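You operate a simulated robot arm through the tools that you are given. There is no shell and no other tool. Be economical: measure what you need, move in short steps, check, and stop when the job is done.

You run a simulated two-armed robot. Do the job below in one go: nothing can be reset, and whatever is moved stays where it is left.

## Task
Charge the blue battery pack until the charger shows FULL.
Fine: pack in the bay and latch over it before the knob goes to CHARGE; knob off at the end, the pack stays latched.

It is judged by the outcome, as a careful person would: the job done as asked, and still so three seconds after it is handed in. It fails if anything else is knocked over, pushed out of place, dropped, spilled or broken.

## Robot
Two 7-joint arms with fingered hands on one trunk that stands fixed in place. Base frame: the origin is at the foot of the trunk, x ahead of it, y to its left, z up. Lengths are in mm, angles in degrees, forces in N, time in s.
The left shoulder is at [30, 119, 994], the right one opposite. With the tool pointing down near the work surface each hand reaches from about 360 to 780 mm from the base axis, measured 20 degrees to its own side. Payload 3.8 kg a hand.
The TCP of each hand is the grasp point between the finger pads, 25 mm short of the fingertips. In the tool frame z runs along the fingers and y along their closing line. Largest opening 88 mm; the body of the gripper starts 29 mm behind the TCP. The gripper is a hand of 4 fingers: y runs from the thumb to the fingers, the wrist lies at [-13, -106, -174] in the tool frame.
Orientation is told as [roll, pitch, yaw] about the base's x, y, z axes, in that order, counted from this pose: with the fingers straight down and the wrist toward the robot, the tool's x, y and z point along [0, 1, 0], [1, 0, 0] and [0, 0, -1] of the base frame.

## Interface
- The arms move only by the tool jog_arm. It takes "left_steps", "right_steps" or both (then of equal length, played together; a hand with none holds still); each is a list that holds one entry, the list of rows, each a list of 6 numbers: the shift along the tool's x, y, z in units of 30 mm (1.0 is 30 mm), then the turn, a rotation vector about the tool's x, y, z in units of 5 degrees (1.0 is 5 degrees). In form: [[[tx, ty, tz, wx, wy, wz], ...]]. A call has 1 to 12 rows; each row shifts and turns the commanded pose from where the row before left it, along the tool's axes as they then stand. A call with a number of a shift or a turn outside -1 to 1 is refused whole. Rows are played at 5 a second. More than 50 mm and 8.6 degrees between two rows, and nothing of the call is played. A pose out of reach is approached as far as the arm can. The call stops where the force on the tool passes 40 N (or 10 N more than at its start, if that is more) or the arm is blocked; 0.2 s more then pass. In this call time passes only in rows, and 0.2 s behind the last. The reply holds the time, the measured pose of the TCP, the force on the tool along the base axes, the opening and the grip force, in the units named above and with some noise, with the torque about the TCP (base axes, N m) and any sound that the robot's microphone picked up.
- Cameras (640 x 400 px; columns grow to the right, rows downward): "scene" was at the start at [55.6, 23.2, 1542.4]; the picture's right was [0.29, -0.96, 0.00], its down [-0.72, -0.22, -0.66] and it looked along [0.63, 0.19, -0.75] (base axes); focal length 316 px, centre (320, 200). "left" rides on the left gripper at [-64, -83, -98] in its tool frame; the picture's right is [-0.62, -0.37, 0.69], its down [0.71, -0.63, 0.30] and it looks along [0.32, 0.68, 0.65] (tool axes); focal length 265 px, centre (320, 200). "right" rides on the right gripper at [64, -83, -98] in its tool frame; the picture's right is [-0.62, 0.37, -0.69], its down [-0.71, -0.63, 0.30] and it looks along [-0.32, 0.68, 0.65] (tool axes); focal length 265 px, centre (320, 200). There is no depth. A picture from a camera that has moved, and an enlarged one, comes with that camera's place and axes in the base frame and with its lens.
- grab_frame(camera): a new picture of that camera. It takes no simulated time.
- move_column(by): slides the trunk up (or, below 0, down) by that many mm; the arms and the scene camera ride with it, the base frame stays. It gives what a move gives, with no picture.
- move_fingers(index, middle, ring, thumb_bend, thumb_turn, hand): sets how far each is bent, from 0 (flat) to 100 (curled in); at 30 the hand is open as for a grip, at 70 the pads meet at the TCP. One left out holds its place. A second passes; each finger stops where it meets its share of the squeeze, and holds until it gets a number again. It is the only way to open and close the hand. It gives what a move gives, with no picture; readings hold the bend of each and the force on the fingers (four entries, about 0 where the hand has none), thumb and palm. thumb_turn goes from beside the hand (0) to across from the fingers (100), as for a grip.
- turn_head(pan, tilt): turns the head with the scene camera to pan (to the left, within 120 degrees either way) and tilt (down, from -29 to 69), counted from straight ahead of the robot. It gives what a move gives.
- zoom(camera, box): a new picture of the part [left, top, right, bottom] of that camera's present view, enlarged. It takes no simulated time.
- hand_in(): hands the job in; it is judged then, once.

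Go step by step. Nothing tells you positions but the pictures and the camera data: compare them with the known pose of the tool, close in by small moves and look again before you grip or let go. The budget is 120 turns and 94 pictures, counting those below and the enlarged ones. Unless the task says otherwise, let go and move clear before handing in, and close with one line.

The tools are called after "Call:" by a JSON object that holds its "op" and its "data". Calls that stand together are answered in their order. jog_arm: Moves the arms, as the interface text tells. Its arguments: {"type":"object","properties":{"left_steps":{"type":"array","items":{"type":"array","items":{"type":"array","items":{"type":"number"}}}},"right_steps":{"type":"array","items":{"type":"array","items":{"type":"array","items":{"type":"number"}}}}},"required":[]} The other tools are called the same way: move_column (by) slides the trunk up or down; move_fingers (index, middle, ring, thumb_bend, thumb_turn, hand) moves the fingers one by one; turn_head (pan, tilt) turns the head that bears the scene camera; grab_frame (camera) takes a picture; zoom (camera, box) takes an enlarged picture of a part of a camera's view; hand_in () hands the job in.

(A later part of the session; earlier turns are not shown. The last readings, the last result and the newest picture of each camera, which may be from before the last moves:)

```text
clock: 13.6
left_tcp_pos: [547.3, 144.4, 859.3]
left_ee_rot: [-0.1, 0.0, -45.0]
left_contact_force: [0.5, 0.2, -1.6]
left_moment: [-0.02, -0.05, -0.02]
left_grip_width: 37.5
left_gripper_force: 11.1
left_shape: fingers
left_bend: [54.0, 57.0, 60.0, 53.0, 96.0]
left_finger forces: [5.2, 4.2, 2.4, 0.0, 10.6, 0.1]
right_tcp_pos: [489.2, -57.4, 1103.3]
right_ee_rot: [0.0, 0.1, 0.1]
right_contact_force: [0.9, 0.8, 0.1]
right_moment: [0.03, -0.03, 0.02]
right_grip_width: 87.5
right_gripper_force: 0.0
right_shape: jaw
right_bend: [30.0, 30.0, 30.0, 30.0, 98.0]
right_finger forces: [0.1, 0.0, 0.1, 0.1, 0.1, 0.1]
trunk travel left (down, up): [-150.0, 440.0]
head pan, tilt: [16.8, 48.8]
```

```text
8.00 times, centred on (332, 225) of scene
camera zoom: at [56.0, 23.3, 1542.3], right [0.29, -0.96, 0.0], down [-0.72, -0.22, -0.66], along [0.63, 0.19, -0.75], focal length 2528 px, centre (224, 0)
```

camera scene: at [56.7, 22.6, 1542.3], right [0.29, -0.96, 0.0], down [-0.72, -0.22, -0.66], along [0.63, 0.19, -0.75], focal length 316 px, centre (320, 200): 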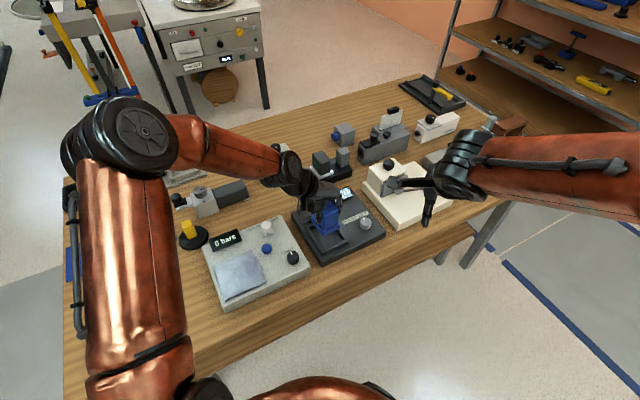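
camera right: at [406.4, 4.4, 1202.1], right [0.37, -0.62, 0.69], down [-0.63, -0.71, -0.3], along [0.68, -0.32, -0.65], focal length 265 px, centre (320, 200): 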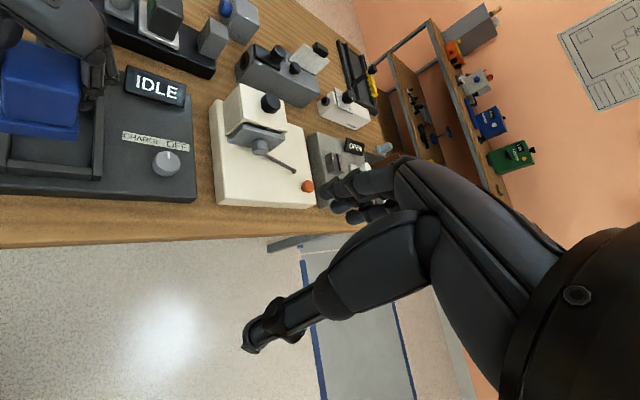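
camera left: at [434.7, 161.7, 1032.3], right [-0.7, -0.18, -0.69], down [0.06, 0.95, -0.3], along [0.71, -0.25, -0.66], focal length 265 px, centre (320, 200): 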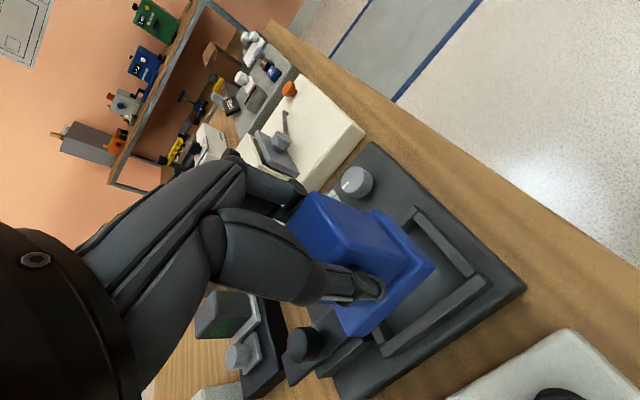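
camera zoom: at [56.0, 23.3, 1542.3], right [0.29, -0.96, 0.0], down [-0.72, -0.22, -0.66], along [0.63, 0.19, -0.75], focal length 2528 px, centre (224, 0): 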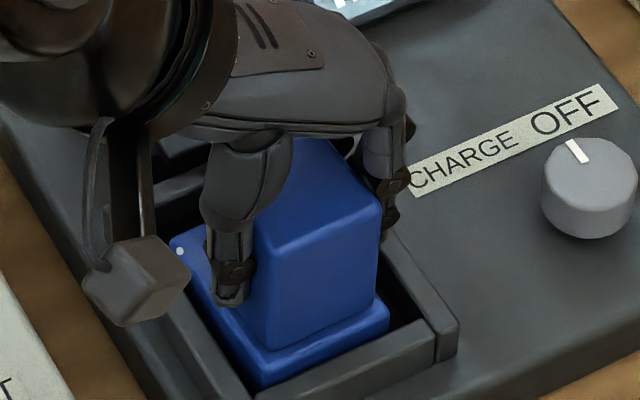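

Call:
{"op": "jog_arm", "data": {"left_steps": [[[0, 0, 0.1, 0, 0, 0]]]}}

Call:
{"op": "zoom", "data": {"camera": "right", "box": [0, 80, 112, 170]}}

```text
clock: 14.0
left_tcp_pos: [546.8, 144.9, 854.9]
left_ee_rot: [0.0, 0.1, -44.9]
left_contact_force: [0.5, -0.6, -2.1]
left_moment: [-0.05, -0.07, 0.0]
left_grip_width: 37.4
left_gripper_force: 11.4
left_shape: fingers
left_bend: [54.0, 57.0, 60.0, 53.0, 96.0]
left_finger forces: [5.2, 4.3, 2.4, 0.1, 10.6, 0.0]
right_tcp_pos: [489.6, -58.7, 1103.1]
right_ee_rot: [0.1, 0.0, 0.0]
right_contact_force: [0.2, -0.8, 0.5]
right_moment: [0.01, 0.03, 0.01]
right_grip_width: 87.6
right_gripper_force: 0.1
right_shape: jaw
right_bend: [30.0, 30.0, 30.0, 30.0, 98.0]
right_finger forces: [0.0, 0.0, 0.1, 0.1, 0.0, 0.0]
trunk travel left (down, up): [-150.0, 440.0]
head pan, tilt: [16.8, 48.8]
```

```text
4.44 times, centred on (56, 125) of right
camera zoom: at [405.7, 4.8, 1202.5], right [0.37, -0.62, 0.69], down [-0.63, -0.71, -0.3], along [0.68, -0.32, -0.65], focal length 1180 px, centre (1493, 533)
```

zoom: 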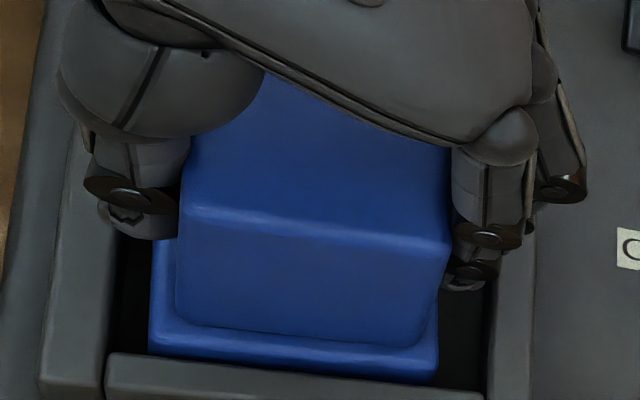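

Call:
{"op": "jog_arm", "data": {"left_steps": [[[0, 0, 0.1, 0, 0, 0]]]}}

```text
clock: 14.4
left_tcp_pos: [546.7, 144.6, 853.8]
left_ee_rot: [0.1, -0.1, -45.0]
left_contact_force: [-2.3, -0.5, 4.8]
left_moment: [-0.09, -0.1, -0.03]
left_grip_width: 37.7
left_gripper_force: 11.4
left_shape: fingers
left_bend: [54.0, 57.0, 60.0, 53.0, 96.0]
left_finger forces: [4.9, 4.6, 2.2, 0.0, 11.7, 0.1]
right_tcp_pos: [489.0, -58.1, 1104.1]
right_ee_rot: [-0.1, 0.0, 0.0]
right_contact_force: [0.3, 0.1, 0.0]
right_moment: [0.0, -0.02, 0.03]
right_grip_width: 87.8
right_gripper_force: 0.1
right_shape: jaw
right_bend: [30.0, 30.0, 30.0, 30.0, 98.0]
right_finger forces: [0.0, 0.0, 0.0, 0.1, 0.0, 0.0]
trunk travel left (down, up): [-150.0, 440.0]
head pan, tilt: [16.8, 48.8]
```

Contact felt (~5 N upward). Check whether it's seated.

Call:
{"op": "zoom", "data": {"camera": "right", "box": [0, 80, 112, 170]}}

Call:
{"op": "zoom", "data": {"camera": "left", "box": [290, 160, 530, 310]}}

Call:
{"op": "zoom", "data": {"camera": "scene", "box": [300, 200, 364, 250]}}

```text
4.44 times, centred on (56, 125) of right
camera zoom: at [404.9, 4.7, 1202.8], right [0.37, -0.62, 0.69], down [-0.63, -0.71, -0.3], along [0.68, -0.32, -0.65], focal length 1180 px, centre (1493, 533)
```

zoom: 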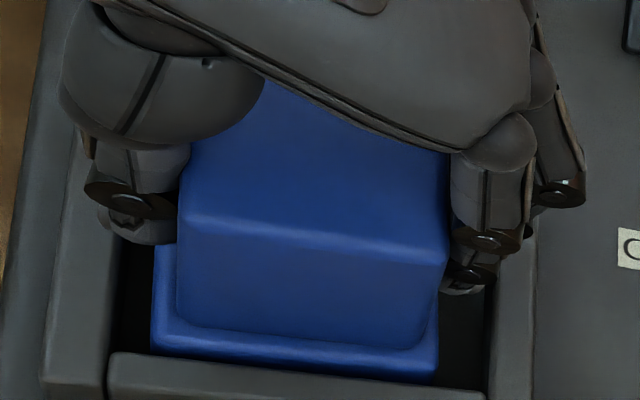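

```text
2.67 times, centred on (410, 235) of left
camera zoom: at [442.9, 158.1, 952.3], right [-0.7, -0.18, -0.69], down [0.06, 0.95, -0.3], along [0.71, -0.25, -0.65], focal length 708 px, centre (80, 107)
```

zoom: 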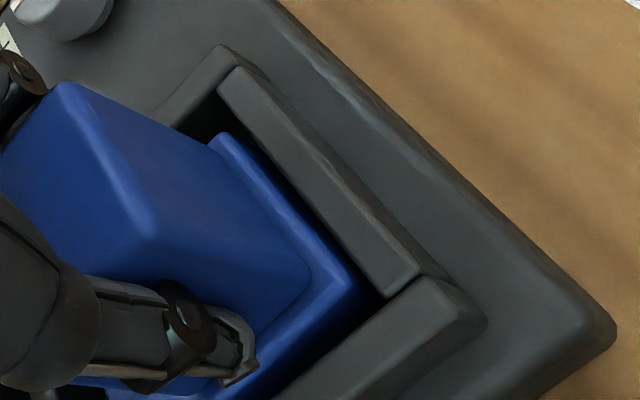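

```text
8.00 times, centred on (332, 225) of scene
camera zoom: at [54.7, 23.0, 1542.5], right [0.29, -0.96, 0.0], down [-0.72, -0.22, -0.66], along [0.63, 0.19, -0.75], focal length 2528 px, centre (224, 0)
```

zoom: 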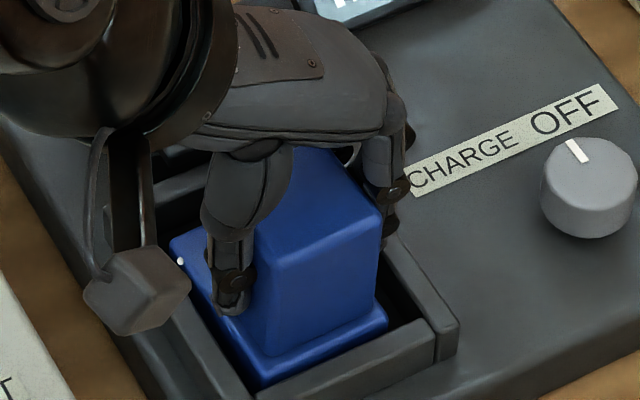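

It is within the rim and resting. Release slightly first, so the tips stay off the rim walls.

Call:
{"op": "move_fingers", "data": {"hand": "left", "index": 49, "middle": 51, "ring": 52, "thumb_bend": 47}}

Call:
{"op": "zoom", "data": {"camera": "right", "box": [0, 80, 112, 170]}}

```text
clock: 15.4
left_tcp_pos: [547.0, 143.7, 852.8]
left_ee_rot: [0.0, 0.0, -45.0]
left_contact_force: [-0.6, -0.1, -0.6]
left_moment: [-0.02, 0.01, 0.02]
left_grip_width: 46.1
left_gripper_force: 0.4
left_shape: fingers
left_bend: [49.0, 51.0, 52.0, 47.0, 97.0]
left_finger forces: [0.0, 0.0, 0.0, 0.0, 0.5, 0.0]
right_tcp_pos: [489.1, -57.8, 1104.4]
right_ee_rot: [0.0, 0.1, -0.1]
right_contact_force: [0.4, 0.7, -0.5]
right_moment: [0.0, -0.02, -0.01]
right_grip_width: 87.7
right_gripper_force: 0.1
right_shape: jaw
right_bend: [30.0, 30.0, 30.0, 30.0, 98.0]
right_finger forces: [0.0, 0.0, 0.0, 0.0, 0.0, 0.0]
trunk travel left (down, up): [-150.0, 440.0]
head pan, tilt: [16.8, 48.8]
```

```text
4.44 times, centred on (56, 125) of right
camera zoom: at [405.7, 4.9, 1202.4], right [0.37, -0.62, 0.69], down [-0.63, -0.71, -0.3], along [0.68, -0.32, -0.65], focal length 1180 px, centre (1493, 533)
```

zoom: 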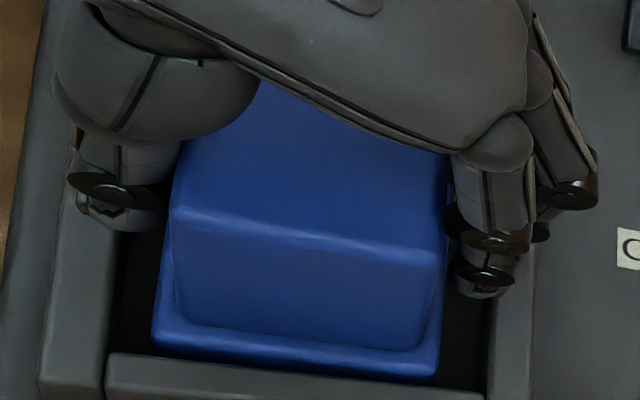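

Pack released and sitting flat. Rise, open, and back off upward.

Call:
{"op": "jog_arm", "data": {"left_steps": [[[0, 0, -0.3, 0, 0, 0]]]}}

Call:
{"op": "move_fingers", "data": {"hand": "left", "index": 35, "middle": 35, "ring": 35, "thumb_bend": 35}}

Call:
{"op": "jog_arm", "data": {"left_steps": [[[0, 0, -0.9, 0, 0, 0], [0, 0, -0.9, 0, 0, 0], [0, 0, -0.9, 0, 0, 0], [0, 0, -0.9, 0, 0, 0]]]}}

Call:
{"op": "zoom", "data": {"camera": "left", "box": [260, 160, 560, 390]}}

Call:
{"op": "zoom", "data": {"camera": "scene", "box": [290, 180, 386, 250]}}

Call:
{"op": "zoom", "data": {"camera": "right", "box": [0, 0, 200, 200]}}

```text
clock: 15.8
left_tcp_pos: [547.3, 144.7, 862.7]
left_ee_rot: [0.0, 0.0, -44.9]
left_contact_force: [0.2, 0.4, 0.4]
left_moment: [-0.01, 0.03, 0.0]
left_grip_width: 46.0
left_gripper_force: 0.1
left_shape: fingers
left_bend: [49.0, 51.0, 52.0, 47.0, 97.0]
left_finger forces: [0.0, 0.0, 0.1, 0.0, 0.2, 0.0]
right_tcp_pos: [488.8, -58.0, 1103.3]
right_ee_rot: [0.0, 0.1, 0.0]
right_contact_force: [-0.3, 1.2, 0.5]
right_moment: [0.01, 0.03, 0.0]
right_grip_width: 87.7
right_gripper_force: 0.0
right_shape: jaw
right_bend: [30.0, 30.0, 30.0, 30.0, 98.0]
right_finger forces: [0.0, 0.0, 0.0, 0.0, 0.0, 0.1]
trunk travel left (down, up): [-150.0, 440.0]
head pan, tilt: [16.8, 48.8]
```

```text
clock: 16.8
left_tcp_pos: [548.4, 145.9, 861.5]
left_ee_rot: [0.1, 0.0, -45.0]
left_contact_force: [-0.2, 0.8, -0.1]
left_moment: [-0.01, -0.02, 0.01]
left_grip_width: 73.6
left_gripper_force: 0.1
left_shape: fingers
left_bend: [35.0, 35.0, 35.0, 35.0, 97.0]
left_finger forces: [0.0, 0.1, 0.0, 0.1, 0.0, 0.0]
right_tcp_pos: [488.9, -58.7, 1102.6]
right_ee_rot: [0.0, 0.1, 0.0]
right_contact_force: [-0.3, -0.1, -0.6]
right_moment: [0.0, 0.0, -0.01]
right_grip_width: 87.8
right_gripper_force: 0.0
right_shape: jaw
right_bend: [30.0, 30.0, 30.0, 30.0, 98.0]
right_finger forces: [0.0, 0.0, 0.0, 0.0, 0.0, 0.0]
trunk travel left (down, up): [-150.0, 440.0]
head pan, tilt: [16.8, 48.8]
```

```text
clock: 17.8
left_tcp_pos: [548.0, 144.6, 971.5]
left_ee_rot: [0.1, -0.1, -45.0]
left_contact_force: [0.4, -0.1, -0.3]
left_moment: [-0.01, -0.01, 0.0]
left_grip_width: 73.7
left_gripper_force: 0.0
left_shape: fingers
left_bend: [35.0, 35.0, 35.0, 35.0, 97.0]
left_finger forces: [0.1, 0.0, 0.0, 0.1, 0.0, 0.0]
right_tcp_pos: [488.9, -58.7, 1104.4]
right_ee_rot: [0.0, 0.0, -0.1]
right_contact_force: [-0.1, -1.1, 0.4]
right_moment: [0.0, -0.02, 0.02]
right_grip_width: 87.7
right_gripper_force: 0.0
right_shape: jaw
right_bend: [30.0, 30.0, 30.0, 30.0, 98.0]
right_finger forces: [0.1, 0.0, 0.0, 0.0, 0.0, 0.0]
trunk travel left (down, up): [-150.0, 440.0]
head pan, tilt: [16.8, 48.8]
```

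```text
1.74 times, centred on (410, 275) of left
camera zoom: at [444.0, 159.1, 1069.6], right [-0.7, -0.18, -0.69], down [0.06, 0.95, -0.3], along [0.71, -0.25, -0.65], focal length 462 px, centre (164, 70)
```

zoom: 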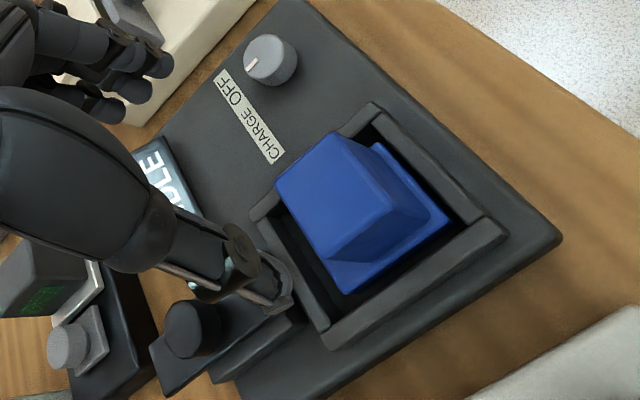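

```text
5.71 times, centred on (338, 215) of scene
camera zoom: at [55.3, 22.9, 1542.4], right [0.29, -0.96, 0.0], down [-0.72, -0.22, -0.66], along [0.63, 0.19, -0.75], focal length 1806 px, centre (217, 114)
```

zoom: 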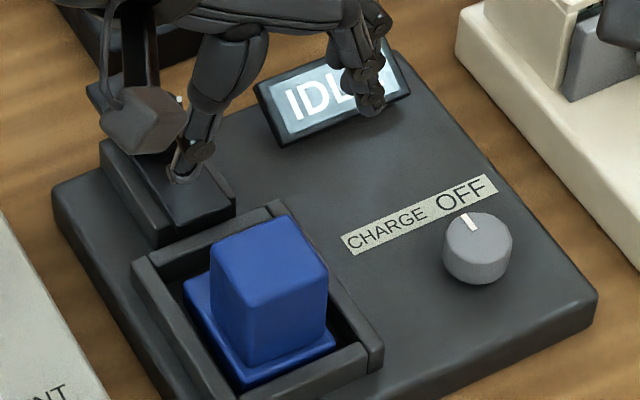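

```text
2.00 times, centred on (100, 100) of right
camera zoom: at [405.4, 4.6, 1202.6], right [0.37, -0.62, 0.69], down [-0.63, -0.71, -0.3], along [0.68, -0.32, -0.65], focal length 531 px, centre (760, 400)
```

zoom: 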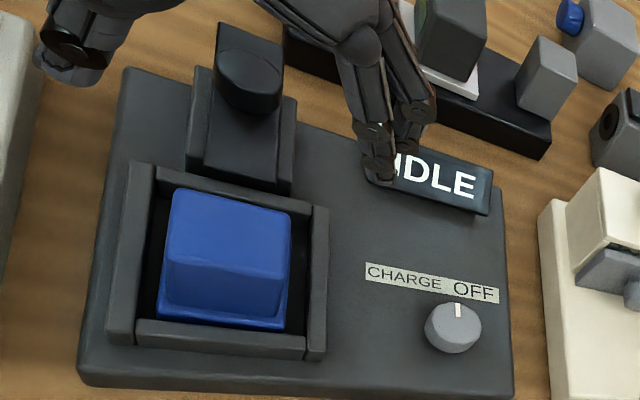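

Pack is seated in the bay. Next the latch: locate its knob with sharper zooms.

Call:
{"op": "zoom", "data": {"camera": "left", "box": [330, 290, 450, 390]}}

Call:
{"op": "zoom", "data": {"camera": "right", "box": [30, 0, 130, 80]}}

```text
4.00 times, centred on (390, 340) of left
camera zoom: at [444.0, 159.1, 1069.6], right [-0.7, -0.18, -0.69], down [0.06, 0.95, -0.3], along [0.71, -0.25, -0.65], focal length 1062 px, centre (40, -360)
```

zoom: 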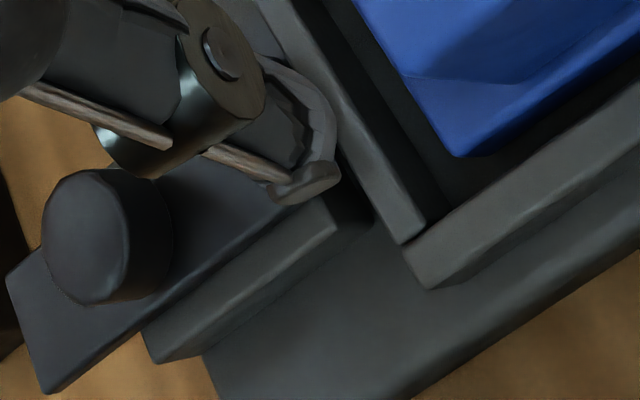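

```text
5.00 times, centred on (80, 40) of right
camera zoom: at [405.4, 4.6, 1202.6], right [0.37, -0.62, 0.69], down [-0.63, -0.71, -0.3], along [0.68, -0.32, -0.65], focal length 1327 px, centre (1520, 1000)
```

zoom: 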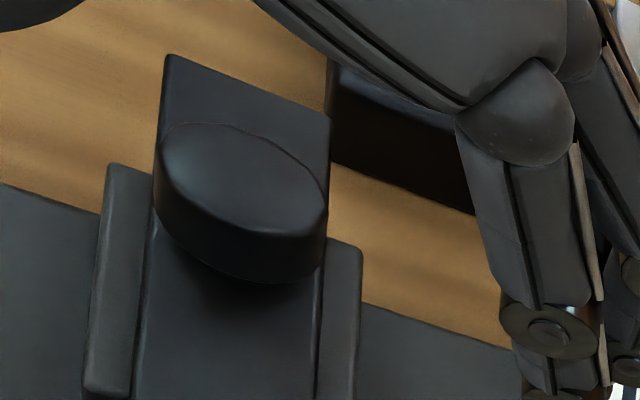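

Latch knob centre ≈ (621, 225), top ≈ 860, about 28 mm across. Narrow the left hand and move above it.

Call:
{"op": "move_fingers", "data": {"hand": "left", "index": 43, "middle": 43, "ring": 43, "thumb_bend": 43}}

Call:
{"op": "jog_arm", "data": {"left_steps": [[[0.898, -0.05, 0, 0, 0, 0], [0.898, -0.05, 0, 0, 0, 0], [0.898, -0.05, 0.5, 0, 0, 0], [0.898, -0.05, 0.9, 0, 0, 0]]]}}

Call:
{"op": "grab_frame", "data": {"camera": "left"}}

Call:
{"op": "zoom", "data": {"camera": "scene", "box": [270, 150, 382, 220]}}

Call:
{"op": "zoom", "data": {"camera": "right", "box": [0, 0, 160, 120]}}

```text
clock: 18.8
left_tcp_pos: [548.6, 145.6, 969.6]
left_ee_rot: [0.1, -0.1, -45.0]
left_contact_force: [-0.2, -0.4, 0.4]
left_moment: [-0.01, -0.01, 0.01]
left_grip_width: 57.4
left_gripper_force: 0.1
left_shape: fingers
left_bend: [43.0, 43.0, 43.0, 43.0, 97.0]
left_finger forces: [0.0, 0.0, 0.1, 0.1, 0.0, 0.0]
right_tcp_pos: [488.1, -58.0, 1104.4]
right_ee_rot: [-0.1, 0.0, 0.0]
right_contact_force: [0.3, -0.3, 0.0]
right_moment: [0.01, -0.02, 0.0]
right_grip_width: 87.7
right_gripper_force: 0.1
right_shape: jaw
right_bend: [30.0, 30.0, 30.0, 30.0, 98.0]
right_finger forces: [0.0, 0.0, 0.0, 0.0, 0.1, 0.0]
trunk travel left (down, up): [-150.0, 440.0]
head pan, tilt: [16.8, 48.8]
```

```text
clock: 19.8
left_tcp_pos: [620.1, 226.6, 929.0]
left_ee_rot: [-0.1, 0.0, -44.9]
left_contact_force: [0.9, -0.8, 0.2]
left_moment: [-0.02, 0.0, 0.03]
left_grip_width: 57.8
left_gripper_force: 0.0
left_shape: fingers
left_bend: [43.0, 43.0, 43.0, 43.0, 97.0]
left_finger forces: [0.1, 0.1, 0.0, 0.1, 0.1, 0.0]
right_tcp_pos: [489.5, -57.7, 1103.3]
right_ee_rot: [0.1, 0.1, 0.1]
right_contact_force: [0.5, 0.2, 0.0]
right_moment: [-0.01, 0.0, 0.0]
right_grip_width: 87.5
right_gripper_force: 0.1
right_shape: jaw
right_bend: [30.0, 30.0, 30.0, 30.0, 98.0]
right_finger forces: [0.0, 0.0, 0.0, 0.1, 0.0, 0.0]
trunk travel left (down, up): [-150.0, 440.0]
head pan, tilt: [16.8, 48.8]
```

```text
42 pictures are left
camera left: at [516.2, 239.8, 1027.2], right [-0.7, -0.18, -0.69], down [0.06, 0.95, -0.3], along [0.71, -0.25, -0.65], focal length 265 px, centre (320, 200)
```

left: 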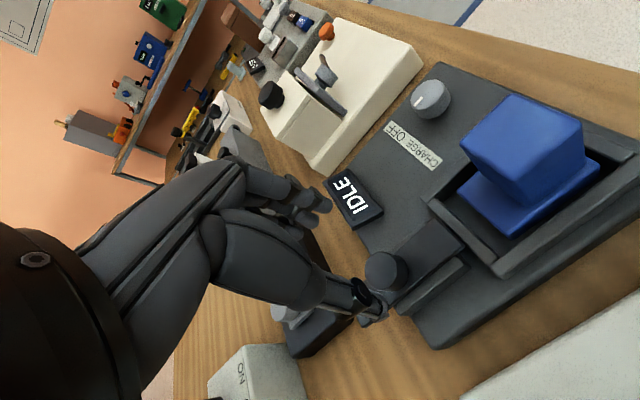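

```text
5.71 times, centred on (326, 185) of scene
camera zoom: at [56.6, 23.7, 1542.3], right [0.29, -0.96, 0.0], down [-0.72, -0.22, -0.66], along [0.63, 0.19, -0.75], focal length 1806 px, centre (286, 286)
```

zoom: 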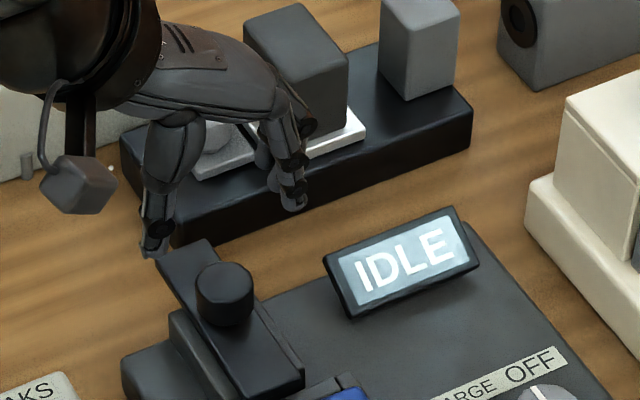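

```text
3.33 times, centred on (80, 60) of right
camera zoom: at [406.3, 5.3, 1202.2], right [0.37, -0.62, 0.69], down [-0.63, -0.72, -0.3], along [0.68, -0.32, -0.65], focal length 885 px, centre (1120, 667)
```

zoom: 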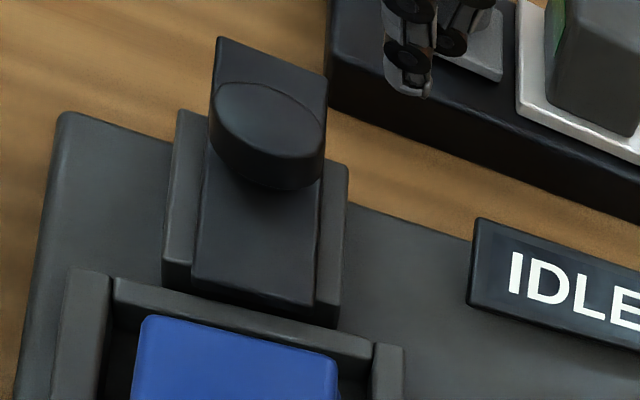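

Call:
{"op": "zoom", "data": {"camera": "left", "box": [330, 225, 458, 305]}}

```text
5.00 times, centred on (394, 265) of left
camera zoom: at [516.2, 239.8, 1027.2], right [-0.7, -0.18, -0.69], down [0.06, 0.95, -0.3], along [0.71, -0.25, -0.65], focal length 1327 px, centre (-50, -125)
```

zoom: 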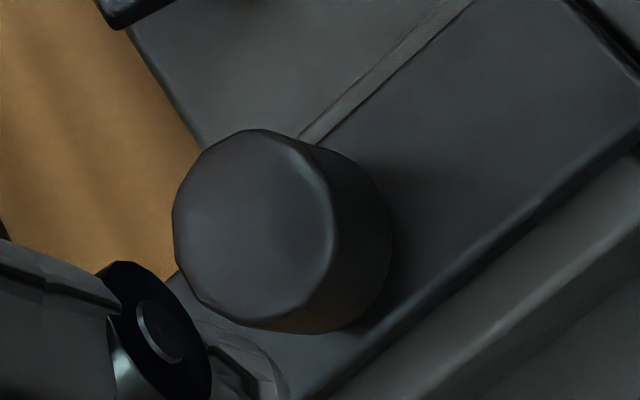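

Refined: latch knob at about (631, 231), top z≈846–855. Shift and come lower.

Call:
{"op": "jog_arm", "data": {"left_steps": [[[0.37, 0.14, 0.5, 0, 0, 0], [0, 0, 0.8, 0, 0, 0]]]}}

Call:
{"op": "grab_frame", "data": {"camera": "left"}}

Call:
{"op": "zoom", "data": {"camera": "right", "box": [0, 0, 160, 120]}}

Call:
{"op": "zoom", "data": {"camera": "scene", "box": [280, 160, 360, 220]}}

```text
clock: 20.4
left_tcp_pos: [630.1, 230.8, 890.5]
left_ee_rot: [0.0, 0.0, -45.1]
left_contact_force: [-0.7, 0.0, 0.2]
left_moment: [0.01, -0.01, -0.02]
left_grip_width: 57.6
left_gripper_force: 0.0
left_shape: fingers
left_bend: [43.0, 43.0, 43.0, 43.0, 97.0]
left_finger forces: [0.0, 0.0, 0.0, 0.1, 0.0, 0.1]
right_tcp_pos: [489.3, -58.8, 1104.2]
right_ee_rot: [0.0, -0.1, 0.2]
right_contact_force: [-0.3, -0.5, 0.0]
right_moment: [0.05, 0.0, -0.03]
right_grip_width: 87.9
right_gripper_force: 0.0
right_shape: jaw
right_bend: [30.0, 30.0, 30.0, 30.0, 98.0]
right_finger forces: [0.1, 0.1, 0.0, 0.0, 0.0, 0.0]
trunk travel left (down, up): [-150.0, 440.0]
head pan, tilt: [16.8, 48.8]
```

```text
38 pictures are left
camera left: at [526.5, 244.7, 988.5], right [-0.7, -0.18, -0.69], down [0.06, 0.95, -0.3], along [0.71, -0.25, -0.65], focal length 265 px, centre (320, 200)
```

left: 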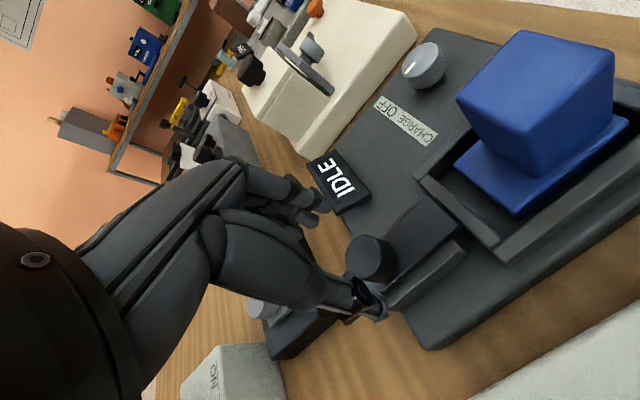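

```text
3.33 times, centred on (80, 60) of right
camera zoom: at [405.5, 4.9, 1202.5], right [0.37, -0.62, 0.69], down [-0.63, -0.71, -0.3], along [0.68, -0.32, -0.65], focal length 885 px, centre (1120, 667)
```

zoom: 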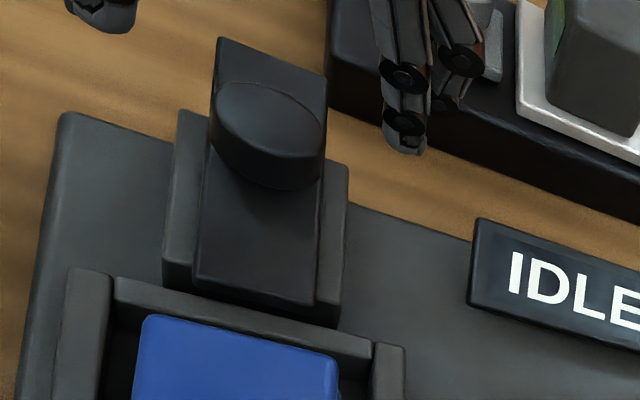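

```text
6.67 times, centred on (320, 190) of scene
camera zoom: at [55.6, 23.2, 1542.4], right [0.29, -0.96, 0.0], down [-0.72, -0.22, -0.66], along [0.63, 0.19, -0.75], focal length 2107 px, centre (320, 267)
```

zoom: 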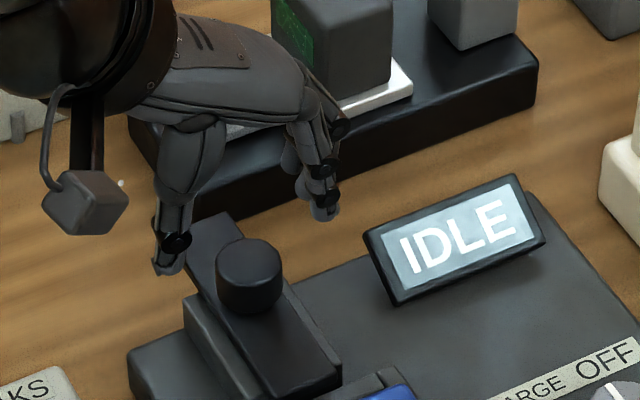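

Tips straddle the latch knob. Descend 27 mm with a 2 mm nudge.

Call:
{"op": "jog_arm", "data": {"left_steps": [[[0, 0.07, 0.3, 0, 0, 0], [0, 0, 0.3, 0, 0, 0], [0, 0, 0.3, 0, 0, 0]]]}}

Call:
{"op": "zoom", "data": {"camera": "right", "box": [0, 0, 160, 120]}}

Call:
{"op": "zoom", "data": {"camera": "scene", "box": [280, 160, 360, 220]}}

```text
clock: 21.2
left_tcp_pos: [632.4, 229.3, 862.7]
left_ee_rot: [0.1, -0.1, -44.9]
left_contact_force: [-0.2, 0.0, 0.1]
left_moment: [0.02, 0.0, 0.01]
left_grip_width: 57.4
left_gripper_force: 0.1
left_shape: fingers
left_bend: [43.0, 43.0, 43.0, 43.0, 97.0]
left_finger forces: [0.0, 0.0, 0.0, 0.0, 0.0, 0.0]
right_tcp_pos: [489.6, -58.4, 1104.0]
right_ee_rot: [0.0, 0.0, 0.0]
right_contact_force: [0.5, -0.2, 0.3]
right_moment: [0.03, -0.01, 0.01]
right_grip_width: 87.3
right_gripper_force: 0.0
right_shape: jaw
right_bend: [30.0, 30.0, 30.0, 30.0, 98.0]
right_finger forces: [0.1, 0.0, 0.0, 0.0, 0.0, 0.0]
trunk travel left (down, up): [-150.0, 440.0]
head pan, tilt: [16.8, 48.8]
```

```text
3.33 times, centred on (80, 60) of right
camera zoom: at [405.8, 4.9, 1202.4], right [0.37, -0.62, 0.69], down [-0.63, -0.71, -0.3], along [0.68, -0.32, -0.65], focal length 885 px, centre (1120, 667)
```

zoom: 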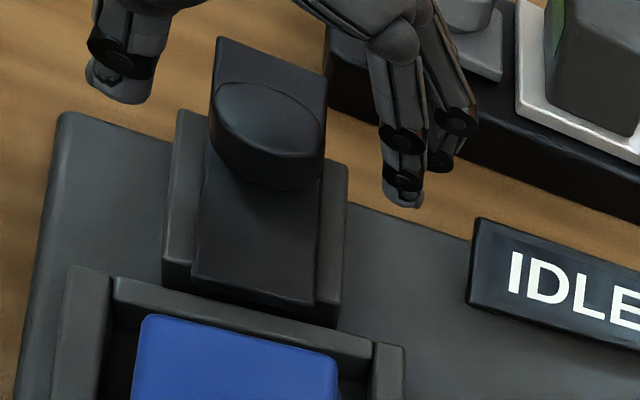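

```text
6.67 times, centred on (320, 190) of scene
camera zoom: at [56.0, 23.3, 1542.3], right [0.29, -0.96, 0.0], down [-0.72, -0.22, -0.66], along [0.63, 0.19, -0.75], focal length 2107 px, centre (320, 267)
```

zoom: 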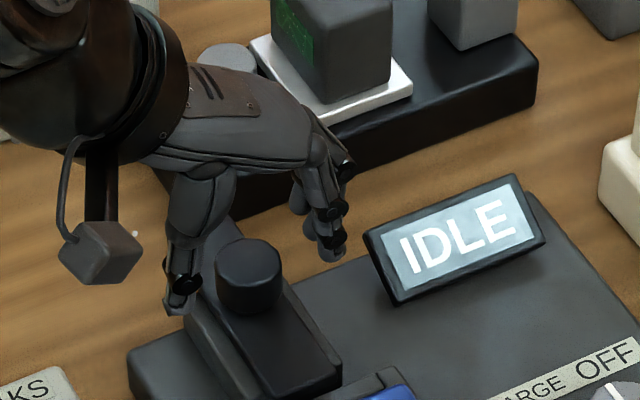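

Straddling well. Pinch with thumb and middle finger.

Call:
{"op": "move_fingers", "data": {"hand": "left", "middle": 62, "thumb_bend": 62}}

Call:
{"op": "zoom", "data": {"camera": "right", "box": [0, 0, 160, 120]}}

```text
clock: 22.2
left_tcp_pos: [632.8, 228.9, 862.6]
left_ee_rot: [0.0, 0.0, -44.9]
left_contact_force: [-1.3, 1.5, -0.2]
left_moment: [0.01, 0.04, -0.02]
left_grip_width: 40.7
left_gripper_force: 1.7
left_shape: fingers
left_bend: [43.0, 61.0, 43.0, 59.0, 97.0]
left_finger forces: [0.0, 0.9, 0.0, 0.0, 2.5, 0.1]
right_tcp_pos: [489.2, -57.7, 1104.2]
right_ee_rot: [-0.1, 0.0, 0.0]
right_contact_force: [-1.0, 0.0, 0.0]
right_moment: [0.03, 0.01, -0.03]
right_grip_width: 87.5
right_gripper_force: 0.1
right_shape: jaw
right_bend: [30.0, 30.0, 30.0, 30.0, 98.0]
right_finger forces: [0.0, 0.1, 0.0, 0.1, 0.0, 0.0]
trunk travel left (down, up): [-150.0, 440.0]
head pan, tilt: [16.8, 48.8]
```

```text
3.33 times, centred on (80, 60) of right
camera zoom: at [405.6, 5.0, 1202.5], right [0.37, -0.62, 0.69], down [-0.63, -0.71, -0.3], along [0.68, -0.32, -0.65], focal length 885 px, centre (1120, 667)
```

zoom: 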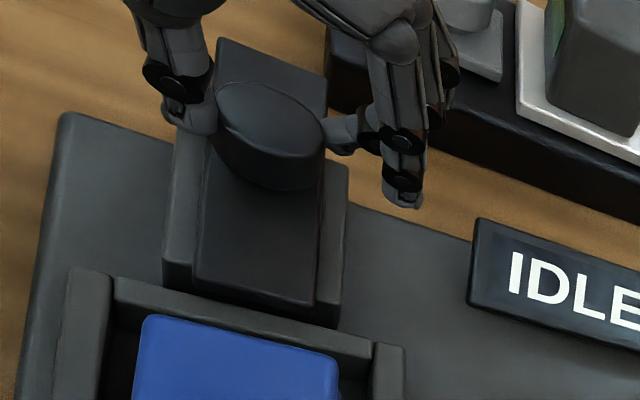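

Gripped on the rear half, ideal for pulling. Tighten a bit and slide toward the bay.

Call:
{"op": "move_fingers", "data": {"hand": "left", "middle": 68, "thumb_bend": 66}}

Call:
{"op": "jog_arm", "data": {"left_steps": [[[-0.2, 0, 0, 0, 0, 0], [-0.2, 0, 0, 0, 0, 0]]]}}

Call:
{"op": "zoom", "data": {"camera": "right", "box": [0, 0, 160, 120]}}

```text
clock: 23.2
left_tcp_pos: [631.5, 227.5, 862.9]
left_ee_rot: [0.0, 0.0, -45.0]
left_contact_force: [0.0, 0.4, -0.5]
left_moment: [0.01, 0.01, -0.06]
left_grip_width: 41.1
left_gripper_force: 3.8
left_shape: fingers
left_bend: [43.0, 63.0, 43.0, 59.0, 97.0]
left_finger forces: [0.0, 3.9, 0.0, 0.0, 4.5, 0.1]
right_tcp_pos: [487.9, -57.8, 1104.2]
right_ee_rot: [0.0, 0.1, 0.0]
right_contact_force: [1.0, 0.2, -0.2]
right_moment: [0.04, -0.03, 0.0]
right_grip_width: 87.6
right_gripper_force: 0.0
right_shape: jaw
right_bend: [30.0, 30.0, 30.0, 30.0, 98.0]
right_finger forces: [0.0, 0.1, 0.1, 0.1, 0.0, 0.1]
trunk travel left (down, up): [-150.0, 440.0]
head pan, tilt: [16.8, 48.8]
```

```text
clock: 23.8
left_tcp_pos: [623.0, 220.4, 862.3]
left_ee_rot: [-0.1, 0.0, -44.9]
left_contact_force: [0.3, 0.3, 1.1]
left_moment: [-0.01, -0.03, -0.02]
left_grip_width: 40.4
left_gripper_force: 4.3
left_shape: fingers
left_bend: [43.0, 63.0, 43.0, 60.0, 97.0]
left_finger forces: [0.0, 4.6, 0.0, 0.0, 4.3, 0.0]
right_tcp_pos: [489.3, -58.8, 1103.4]
right_ee_rot: [0.0, 0.0, 0.0]
right_contact_force: [2.1, 0.3, 0.2]
right_moment: [0.0, 0.03, -0.02]
right_grip_width: 87.4
right_gripper_force: 0.1
right_shape: jaw
right_bend: [30.0, 30.0, 30.0, 30.0, 98.0]
right_finger forces: [0.1, 0.0, 0.0, 0.0, 0.1, 0.1]
trunk travel left (down, up): [-150.0, 440.0]
head pan, tilt: [16.8, 48.8]
```

```text
3.33 times, centred on (80, 60) of right
camera zoom: at [405.7, 4.7, 1202.5], right [0.37, -0.62, 0.69], down [-0.63, -0.71, -0.3], along [0.68, -0.32, -0.65], focal length 885 px, centre (1120, 667)
```

zoom: 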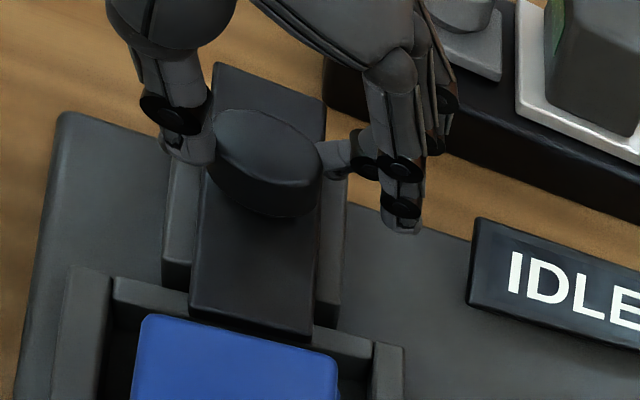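

It slides freely. Continue.

Call:
{"op": "jog_arm", "data": {"left_steps": [[[-0.2, 0, 0, 0, 0, 0], [-0.2, 0, 0, 0, 0, 0]]]}}

Call:
{"op": "zoom", "data": {"camera": "right", "box": [0, 0, 160, 120]}}

```text
clock: 24.4
left_tcp_pos: [614.6, 210.6, 862.8]
left_ee_rot: [0.0, 0.0, -44.9]
left_contact_force: [-0.9, 1.2, 0.9]
left_moment: [0.02, -0.01, -0.03]
left_grip_width: 40.6
left_gripper_force: 4.5
left_shape: fingers
left_bend: [43.0, 63.0, 43.0, 60.0, 97.0]
left_finger forces: [0.0, 4.2, 0.0, 0.0, 5.0, 0.0]
right_tcp_pos: [490.0, -58.1, 1103.3]
right_ee_rot: [0.0, 0.0, 0.0]
right_contact_force: [-0.9, -0.1, -0.3]
right_moment: [-0.02, 0.01, 0.03]
right_grip_width: 87.7
right_gripper_force: 0.0
right_shape: jaw
right_bend: [30.0, 30.0, 30.0, 30.0, 98.0]
right_finger forces: [0.0, 0.0, 0.0, 0.0, 0.0, 0.0]
trunk travel left (down, up): [-150.0, 440.0]
head pan, tilt: [16.8, 48.8]
```

```text
3.33 times, centred on (80, 60) of right
camera zoom: at [405.5, 5.0, 1202.5], right [0.37, -0.62, 0.69], down [-0.63, -0.71, -0.3], along [0.68, -0.32, -0.65], focal length 885 px, centre (1120, 667)
```

zoom: 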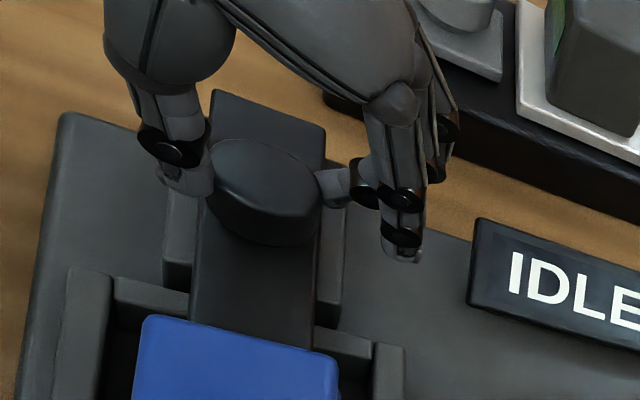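

Call:
{"op": "jog_arm", "data": {"left_steps": [[[-0.15, 0, 0, 0, 0, 0], [-0.15, 0, 0, 0, 0, 0]]]}}

Call:
{"op": "zoom", "data": {"camera": "left", "box": [330, 60, 640, 310]}}

```text
clock: 25.0
left_tcp_pos: [609.5, 204.9, 863.2]
left_ee_rot: [0.2, 0.0, -44.9]
left_contact_force: [4.2, 4.5, 1.4]
left_moment: [0.08, -0.11, 0.02]
left_grip_width: 40.3
left_gripper_force: 5.0
left_shape: fingers
left_bend: [43.0, 63.0, 43.0, 60.0, 97.0]
left_finger forces: [0.1, 6.7, 0.0, 0.0, 3.5, 0.0]
right_tcp_pos: [490.0, -57.4, 1103.4]
right_ee_rot: [0.0, 0.1, 0.1]
right_contact_force: [0.5, 0.6, 0.2]
right_moment: [-0.01, 0.0, 0.02]
right_grip_width: 87.7
right_gripper_force: 0.0
right_shape: jaw
right_bend: [30.0, 30.0, 30.0, 30.0, 98.0]
right_finger forces: [0.0, 0.1, 0.0, 0.0, 0.0, 0.1]
trunk travel left (down, up): [-150.0, 440.0]
head pan, tilt: [16.8, 48.8]
```

```text
1.60 times, centred on (485, 185) of left
camera zoom: at [504.8, 218.2, 961.1], right [-0.7, -0.18, -0.69], down [0.06, 0.95, -0.3], along [0.71, -0.25, -0.65], focal length 425 px, centre (56, 224)
```

zoom: 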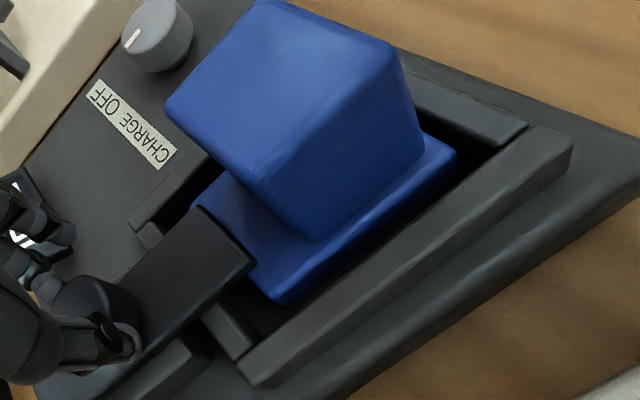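

Bar is over the pack's lip, with resistance (~6 N) starting. Push a little more to find the stop.

Call:
{"op": "jog_arm", "data": {"left_steps": [[[-0.1, 0, 0, 0, 0, 0]]]}}

Call:
{"op": "zoom", "data": {"camera": "left", "box": [330, 60, 640, 310]}}

```text
clock: 25.4
left_tcp_pos: [606.7, 202.5, 862.0]
left_ee_rot: [-0.1, -0.1, -45.0]
left_contact_force: [3.3, 1.6, 1.0]
left_moment: [0.06, -0.13, 0.04]
left_grip_width: 37.9
left_gripper_force: 3.2
left_shape: fingers
left_bend: [43.0, 62.0, 43.0, 62.0, 97.0]
left_finger forces: [0.0, 5.2, 0.0, 0.0, 2.2, 0.0]
right_tcp_pos: [490.5, -58.7, 1102.8]
right_ee_rot: [0.0, 0.0, 0.0]
right_contact_force: [-0.1, 0.5, 0.4]
right_moment: [0.05, -0.04, -0.01]
right_grip_width: 87.8
right_gripper_force: 0.1
right_shape: jaw
right_bend: [30.0, 30.0, 30.0, 30.0, 98.0]
right_finger forces: [0.1, 0.0, 0.0, 0.0, 0.0, 0.0]
trunk travel left (down, up): [-150.0, 440.0]
head pan, tilt: [16.8, 48.8]
```

```text
1.60 times, centred on (485, 185) of left
camera zoom: at [502.6, 215.1, 961.0], right [-0.7, -0.18, -0.69], down [0.06, 0.95, -0.31], along [0.71, -0.25, -0.65], focal length 425 px, centre (56, 224)
```

zoom: 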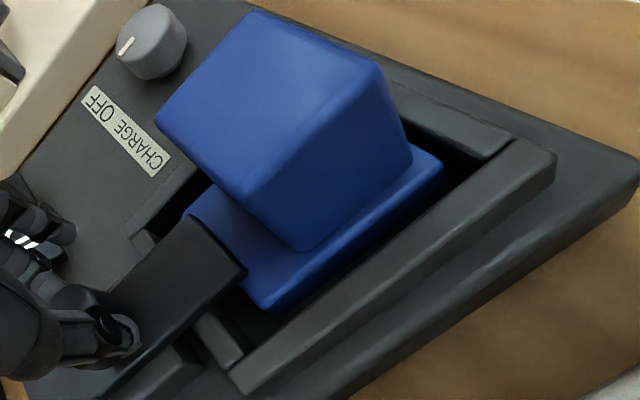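

The bar is at its stop, over the pack's lip, and the fingers started slipping. Release and retreat upward and left.

Call:
{"op": "move_fingers", "data": {"hand": "left", "middle": 43, "thumb_bend": 43}}

Call:
{"op": "jog_arm", "data": {"left_steps": [[[0, 0, -0.5, 0, 0, 0], [0, 0, -0.9, 0, 0, 0], [0, 0, -0.9, 0, 0, 0], [0, 0, -0.9, 0, 0, 0], [0, 0, -0.9, 0, 0, 0], [0, -0.8, -0.6, 0, 0, 0], [0, -0.9, 0, 0, 0, 0], [0, -0.9, 0, 0, 0, 0], [0, -0.9, 0, 0, 0, 0], [0, -0.9, 0, 0, 0, 0], [0, -0.9, 0, 0, 0, 0]]]}}

Call:
{"op": "grab_frame", "data": {"camera": "scene"}}

Call:
{"op": "zoom", "data": {"camera": "right", "box": [0, 20, 200, 190]}}

```text
clock: 26.4
left_tcp_pos: [605.2, 202.5, 863.5]
left_ee_rot: [0.1, 0.0, -45.0]
left_contact_force: [0.0, 0.2, -0.9]
left_moment: [0.01, -0.04, -0.01]
left_grip_width: 56.9
left_gripper_force: 0.1
left_shape: fingers
left_bend: [43.0, 43.0, 43.0, 43.0, 97.0]
left_finger forces: [0.0, 0.0, 0.0, 0.1, 0.0, 0.1]
right_tcp_pos: [488.9, -58.4, 1104.0]
right_ee_rot: [0.0, 0.0, 0.1]
right_contact_force: [0.1, 0.3, -1.4]
right_moment: [0.04, -0.02, -0.01]
right_grip_width: 87.7
right_gripper_force: 0.1
right_shape: jaw
right_bend: [30.0, 30.0, 30.0, 30.0, 98.0]
right_finger forces: [0.0, 0.1, 0.0, 0.0, 0.0, 0.0]
trunk travel left (down, up): [-150.0, 440.0]
head pan, tilt: [16.8, 48.8]
```

```text
clock: 28.8
left_tcp_pos: [493.7, 315.5, 1003.3]
left_ee_rot: [0.0, -0.1, -45.0]
left_contact_force: [-0.2, 0.5, -0.2]
left_moment: [0.01, 0.03, 0.01]
left_grip_width: 56.7
left_gripper_force: 0.1
left_shape: fingers
left_bend: [43.0, 43.0, 43.0, 43.0, 97.0]
left_finger forces: [0.0, 0.0, 0.0, 0.1, 0.1, 0.0]
right_tcp_pos: [489.0, -56.6, 1102.7]
right_ee_rot: [0.0, 0.0, 0.1]
right_contact_force: [0.7, 0.9, 0.0]
right_moment: [-0.01, 0.03, -0.01]
right_grip_width: 87.8
right_gripper_force: 0.1
right_shape: jaw
right_bend: [30.0, 30.0, 30.0, 30.0, 98.0]
right_finger forces: [0.1, 0.1, 0.0, 0.0, 0.0, 0.0]
trunk travel left (down, up): [-150.0, 440.0]
head pan, tilt: [16.8, 48.8]
```

```text
28 pictures are left
camera scene: at [55.1, 23.6, 1542.4], right [0.29, -0.96, 0.0], down [-0.72, -0.22, -0.66], along [0.63, 0.19, -0.75], focal length 316 px, centre (320, 200)
```

scene: 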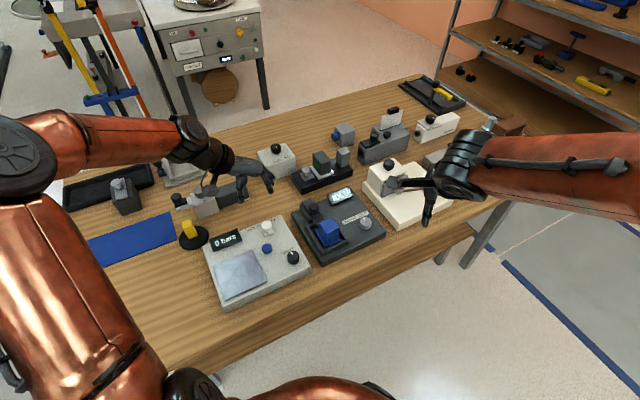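

```text
2.35 times, centred on (100, 105) of right
camera zoom: at [405.2, 5.1, 1202.6], right [0.37, -0.62, 0.69], down [-0.63, -0.71, -0.3], along [0.68, -0.32, -0.65], focal length 624 px, centre (838, 424)
```

zoom: 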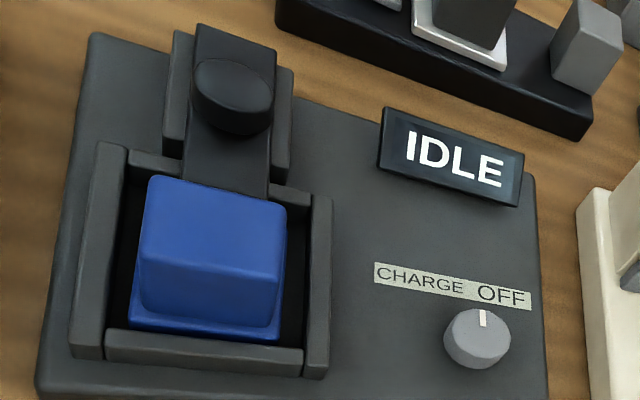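

Latched; display still IDLE, knob at OFF. Bring the right hand over the knob, narrowed and yawed -15° so I can turn it counter-clockwise 60° comfortably.

Call:
{"op": "move_fingers", "data": {"hand": "right", "index": 43, "middle": 43, "ring": 43, "thumb_bend": 43}}

Call:
{"op": "jog_arm", "data": {"right_steps": [[[0.633, 0.639, 0.9, 0, 0, 0], [0.633, 0.639, 0.9, 0, 0, 0], [0.633, 0.639, 0.9, 0, 0, 0], [0.633, 0.639, 0.9, 0, 0, 0], [0.633, 0.639, 0.9, 0, 0, 0], [0.633, 0.639, 0.9, 0, 0, 0], [0, 0, 0, 0, 0, 1], [0, 0, 0, 0, 0, 1], [0, 0, 0, 0, 0, 1]]]}}

Call:
{"op": "grab_frame", "data": {"camera": "right"}}

Call:
{"op": "zoom", "data": {"camera": "scene", "box": [310, 160, 422, 250]}}

```text
clock: 29.8
left_tcp_pos: [495.0, 315.5, 1002.7]
left_ee_rot: [0.0, 0.0, -45.0]
left_contact_force: [-0.4, -0.1, -0.5]
left_moment: [-0.02, 0.0, 0.01]
left_grip_width: 56.9
left_gripper_force: 0.0
left_shape: fingers
left_bend: [43.0, 43.0, 43.0, 43.0, 97.0]
left_finger forces: [0.1, 0.0, 0.0, 0.0, 0.0, 0.0]
right_tcp_pos: [488.3, -57.5, 1104.2]
right_ee_rot: [-0.1, 0.0, 0.0]
right_contact_force: [-0.1, 0.1, 0.3]
right_moment: [-0.01, 0.01, 0.01]
right_grip_width: 57.7
right_gripper_force: 0.3
right_shape: fingers
right_bend: [43.0, 43.0, 43.0, 43.0, 98.0]
right_finger forces: [0.0, 0.0, 0.0, 0.1, 0.1, 0.1]
trunk travel left (down, up): [-150.0, 440.0]
head pan, tilt: [16.8, 48.8]
```

```text
clock: 31.8
left_tcp_pos: [494.2, 315.5, 1001.9]
left_ee_rot: [0.1, 0.0, -45.0]
left_contact_force: [-0.3, -0.7, 0.0]
left_moment: [0.03, -0.04, 0.01]
left_grip_width: 57.1
left_gripper_force: 0.1
left_shape: fingers
left_bend: [43.0, 43.0, 43.0, 43.0, 97.0]
left_finger forces: [0.0, 0.1, 0.0, 0.0, 0.1, 0.0]
right_tcp_pos: [603.9, 55.2, 941.3]
right_ee_rot: [0.0, 0.0, -15.0]
right_contact_force: [0.3, 0.2, 0.1]
right_moment: [-0.01, 0.01, 0.03]
right_grip_width: 57.4
right_gripper_force: 0.1
right_shape: fingers
right_bend: [43.0, 43.0, 43.0, 43.0, 98.0]
right_finger forces: [0.1, 0.1, 0.0, 0.0, 0.0, 0.0]
trunk travel left (down, up): [-150.0, 440.0]
head pan, tilt: [16.8, 48.8]
```

```text
26 pictures are left
camera right: at [541.5, 138.3, 1040.9], right [0.19, -0.69, 0.69], down [-0.79, -0.53, -0.3], along [0.58, -0.49, -0.65], focal length 265 px, centre (320, 200)
```

right: 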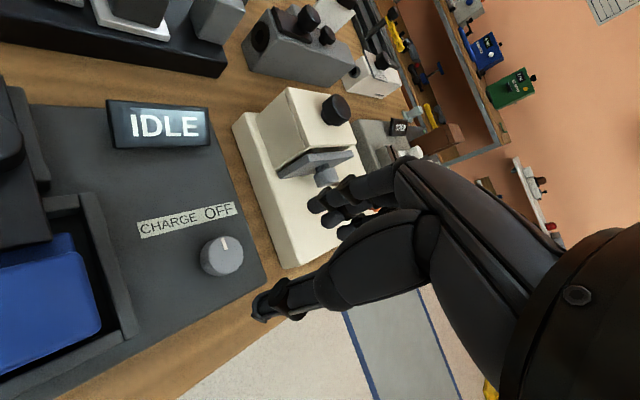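

```text
4.44 times, centred on (366, 205) of scene
camera zoom: at [55.5, 23.6, 1542.4], right [0.29, -0.96, 0.0], down [-0.72, -0.22, -0.66], along [0.63, 0.19, -0.75], focal length 1405 px, centre (116, 178)
```

zoom: 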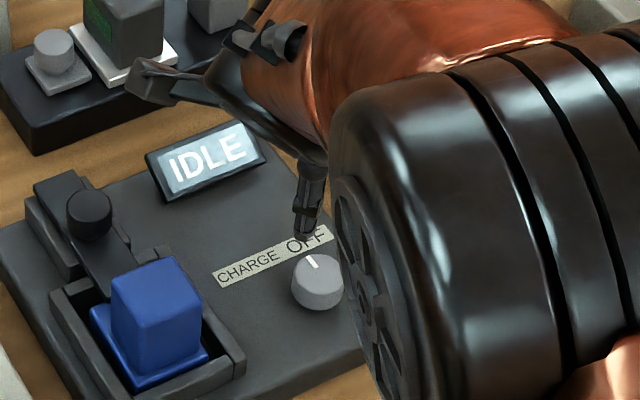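

Call:
{"op": "zoom", "data": {"camera": "right", "box": [130, 190, 290, 290]}}

```text
4.00 times, centred on (210, 240) of right
camera zoom: at [541.5, 138.3, 1040.9], right [0.19, -0.69, 0.69], down [-0.79, -0.53, -0.3], along [0.58, -0.49, -0.65], focal length 1062 px, centre (760, 40)
```

zoom: 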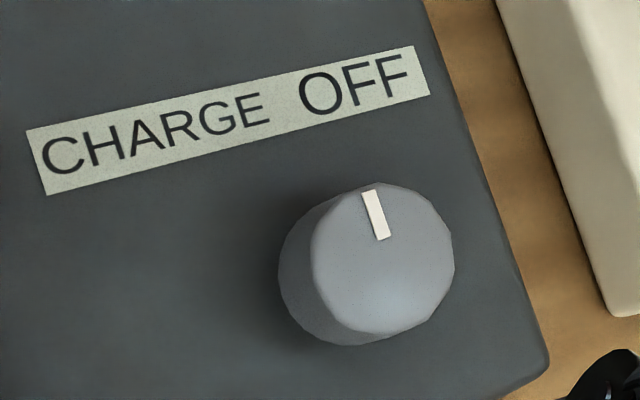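

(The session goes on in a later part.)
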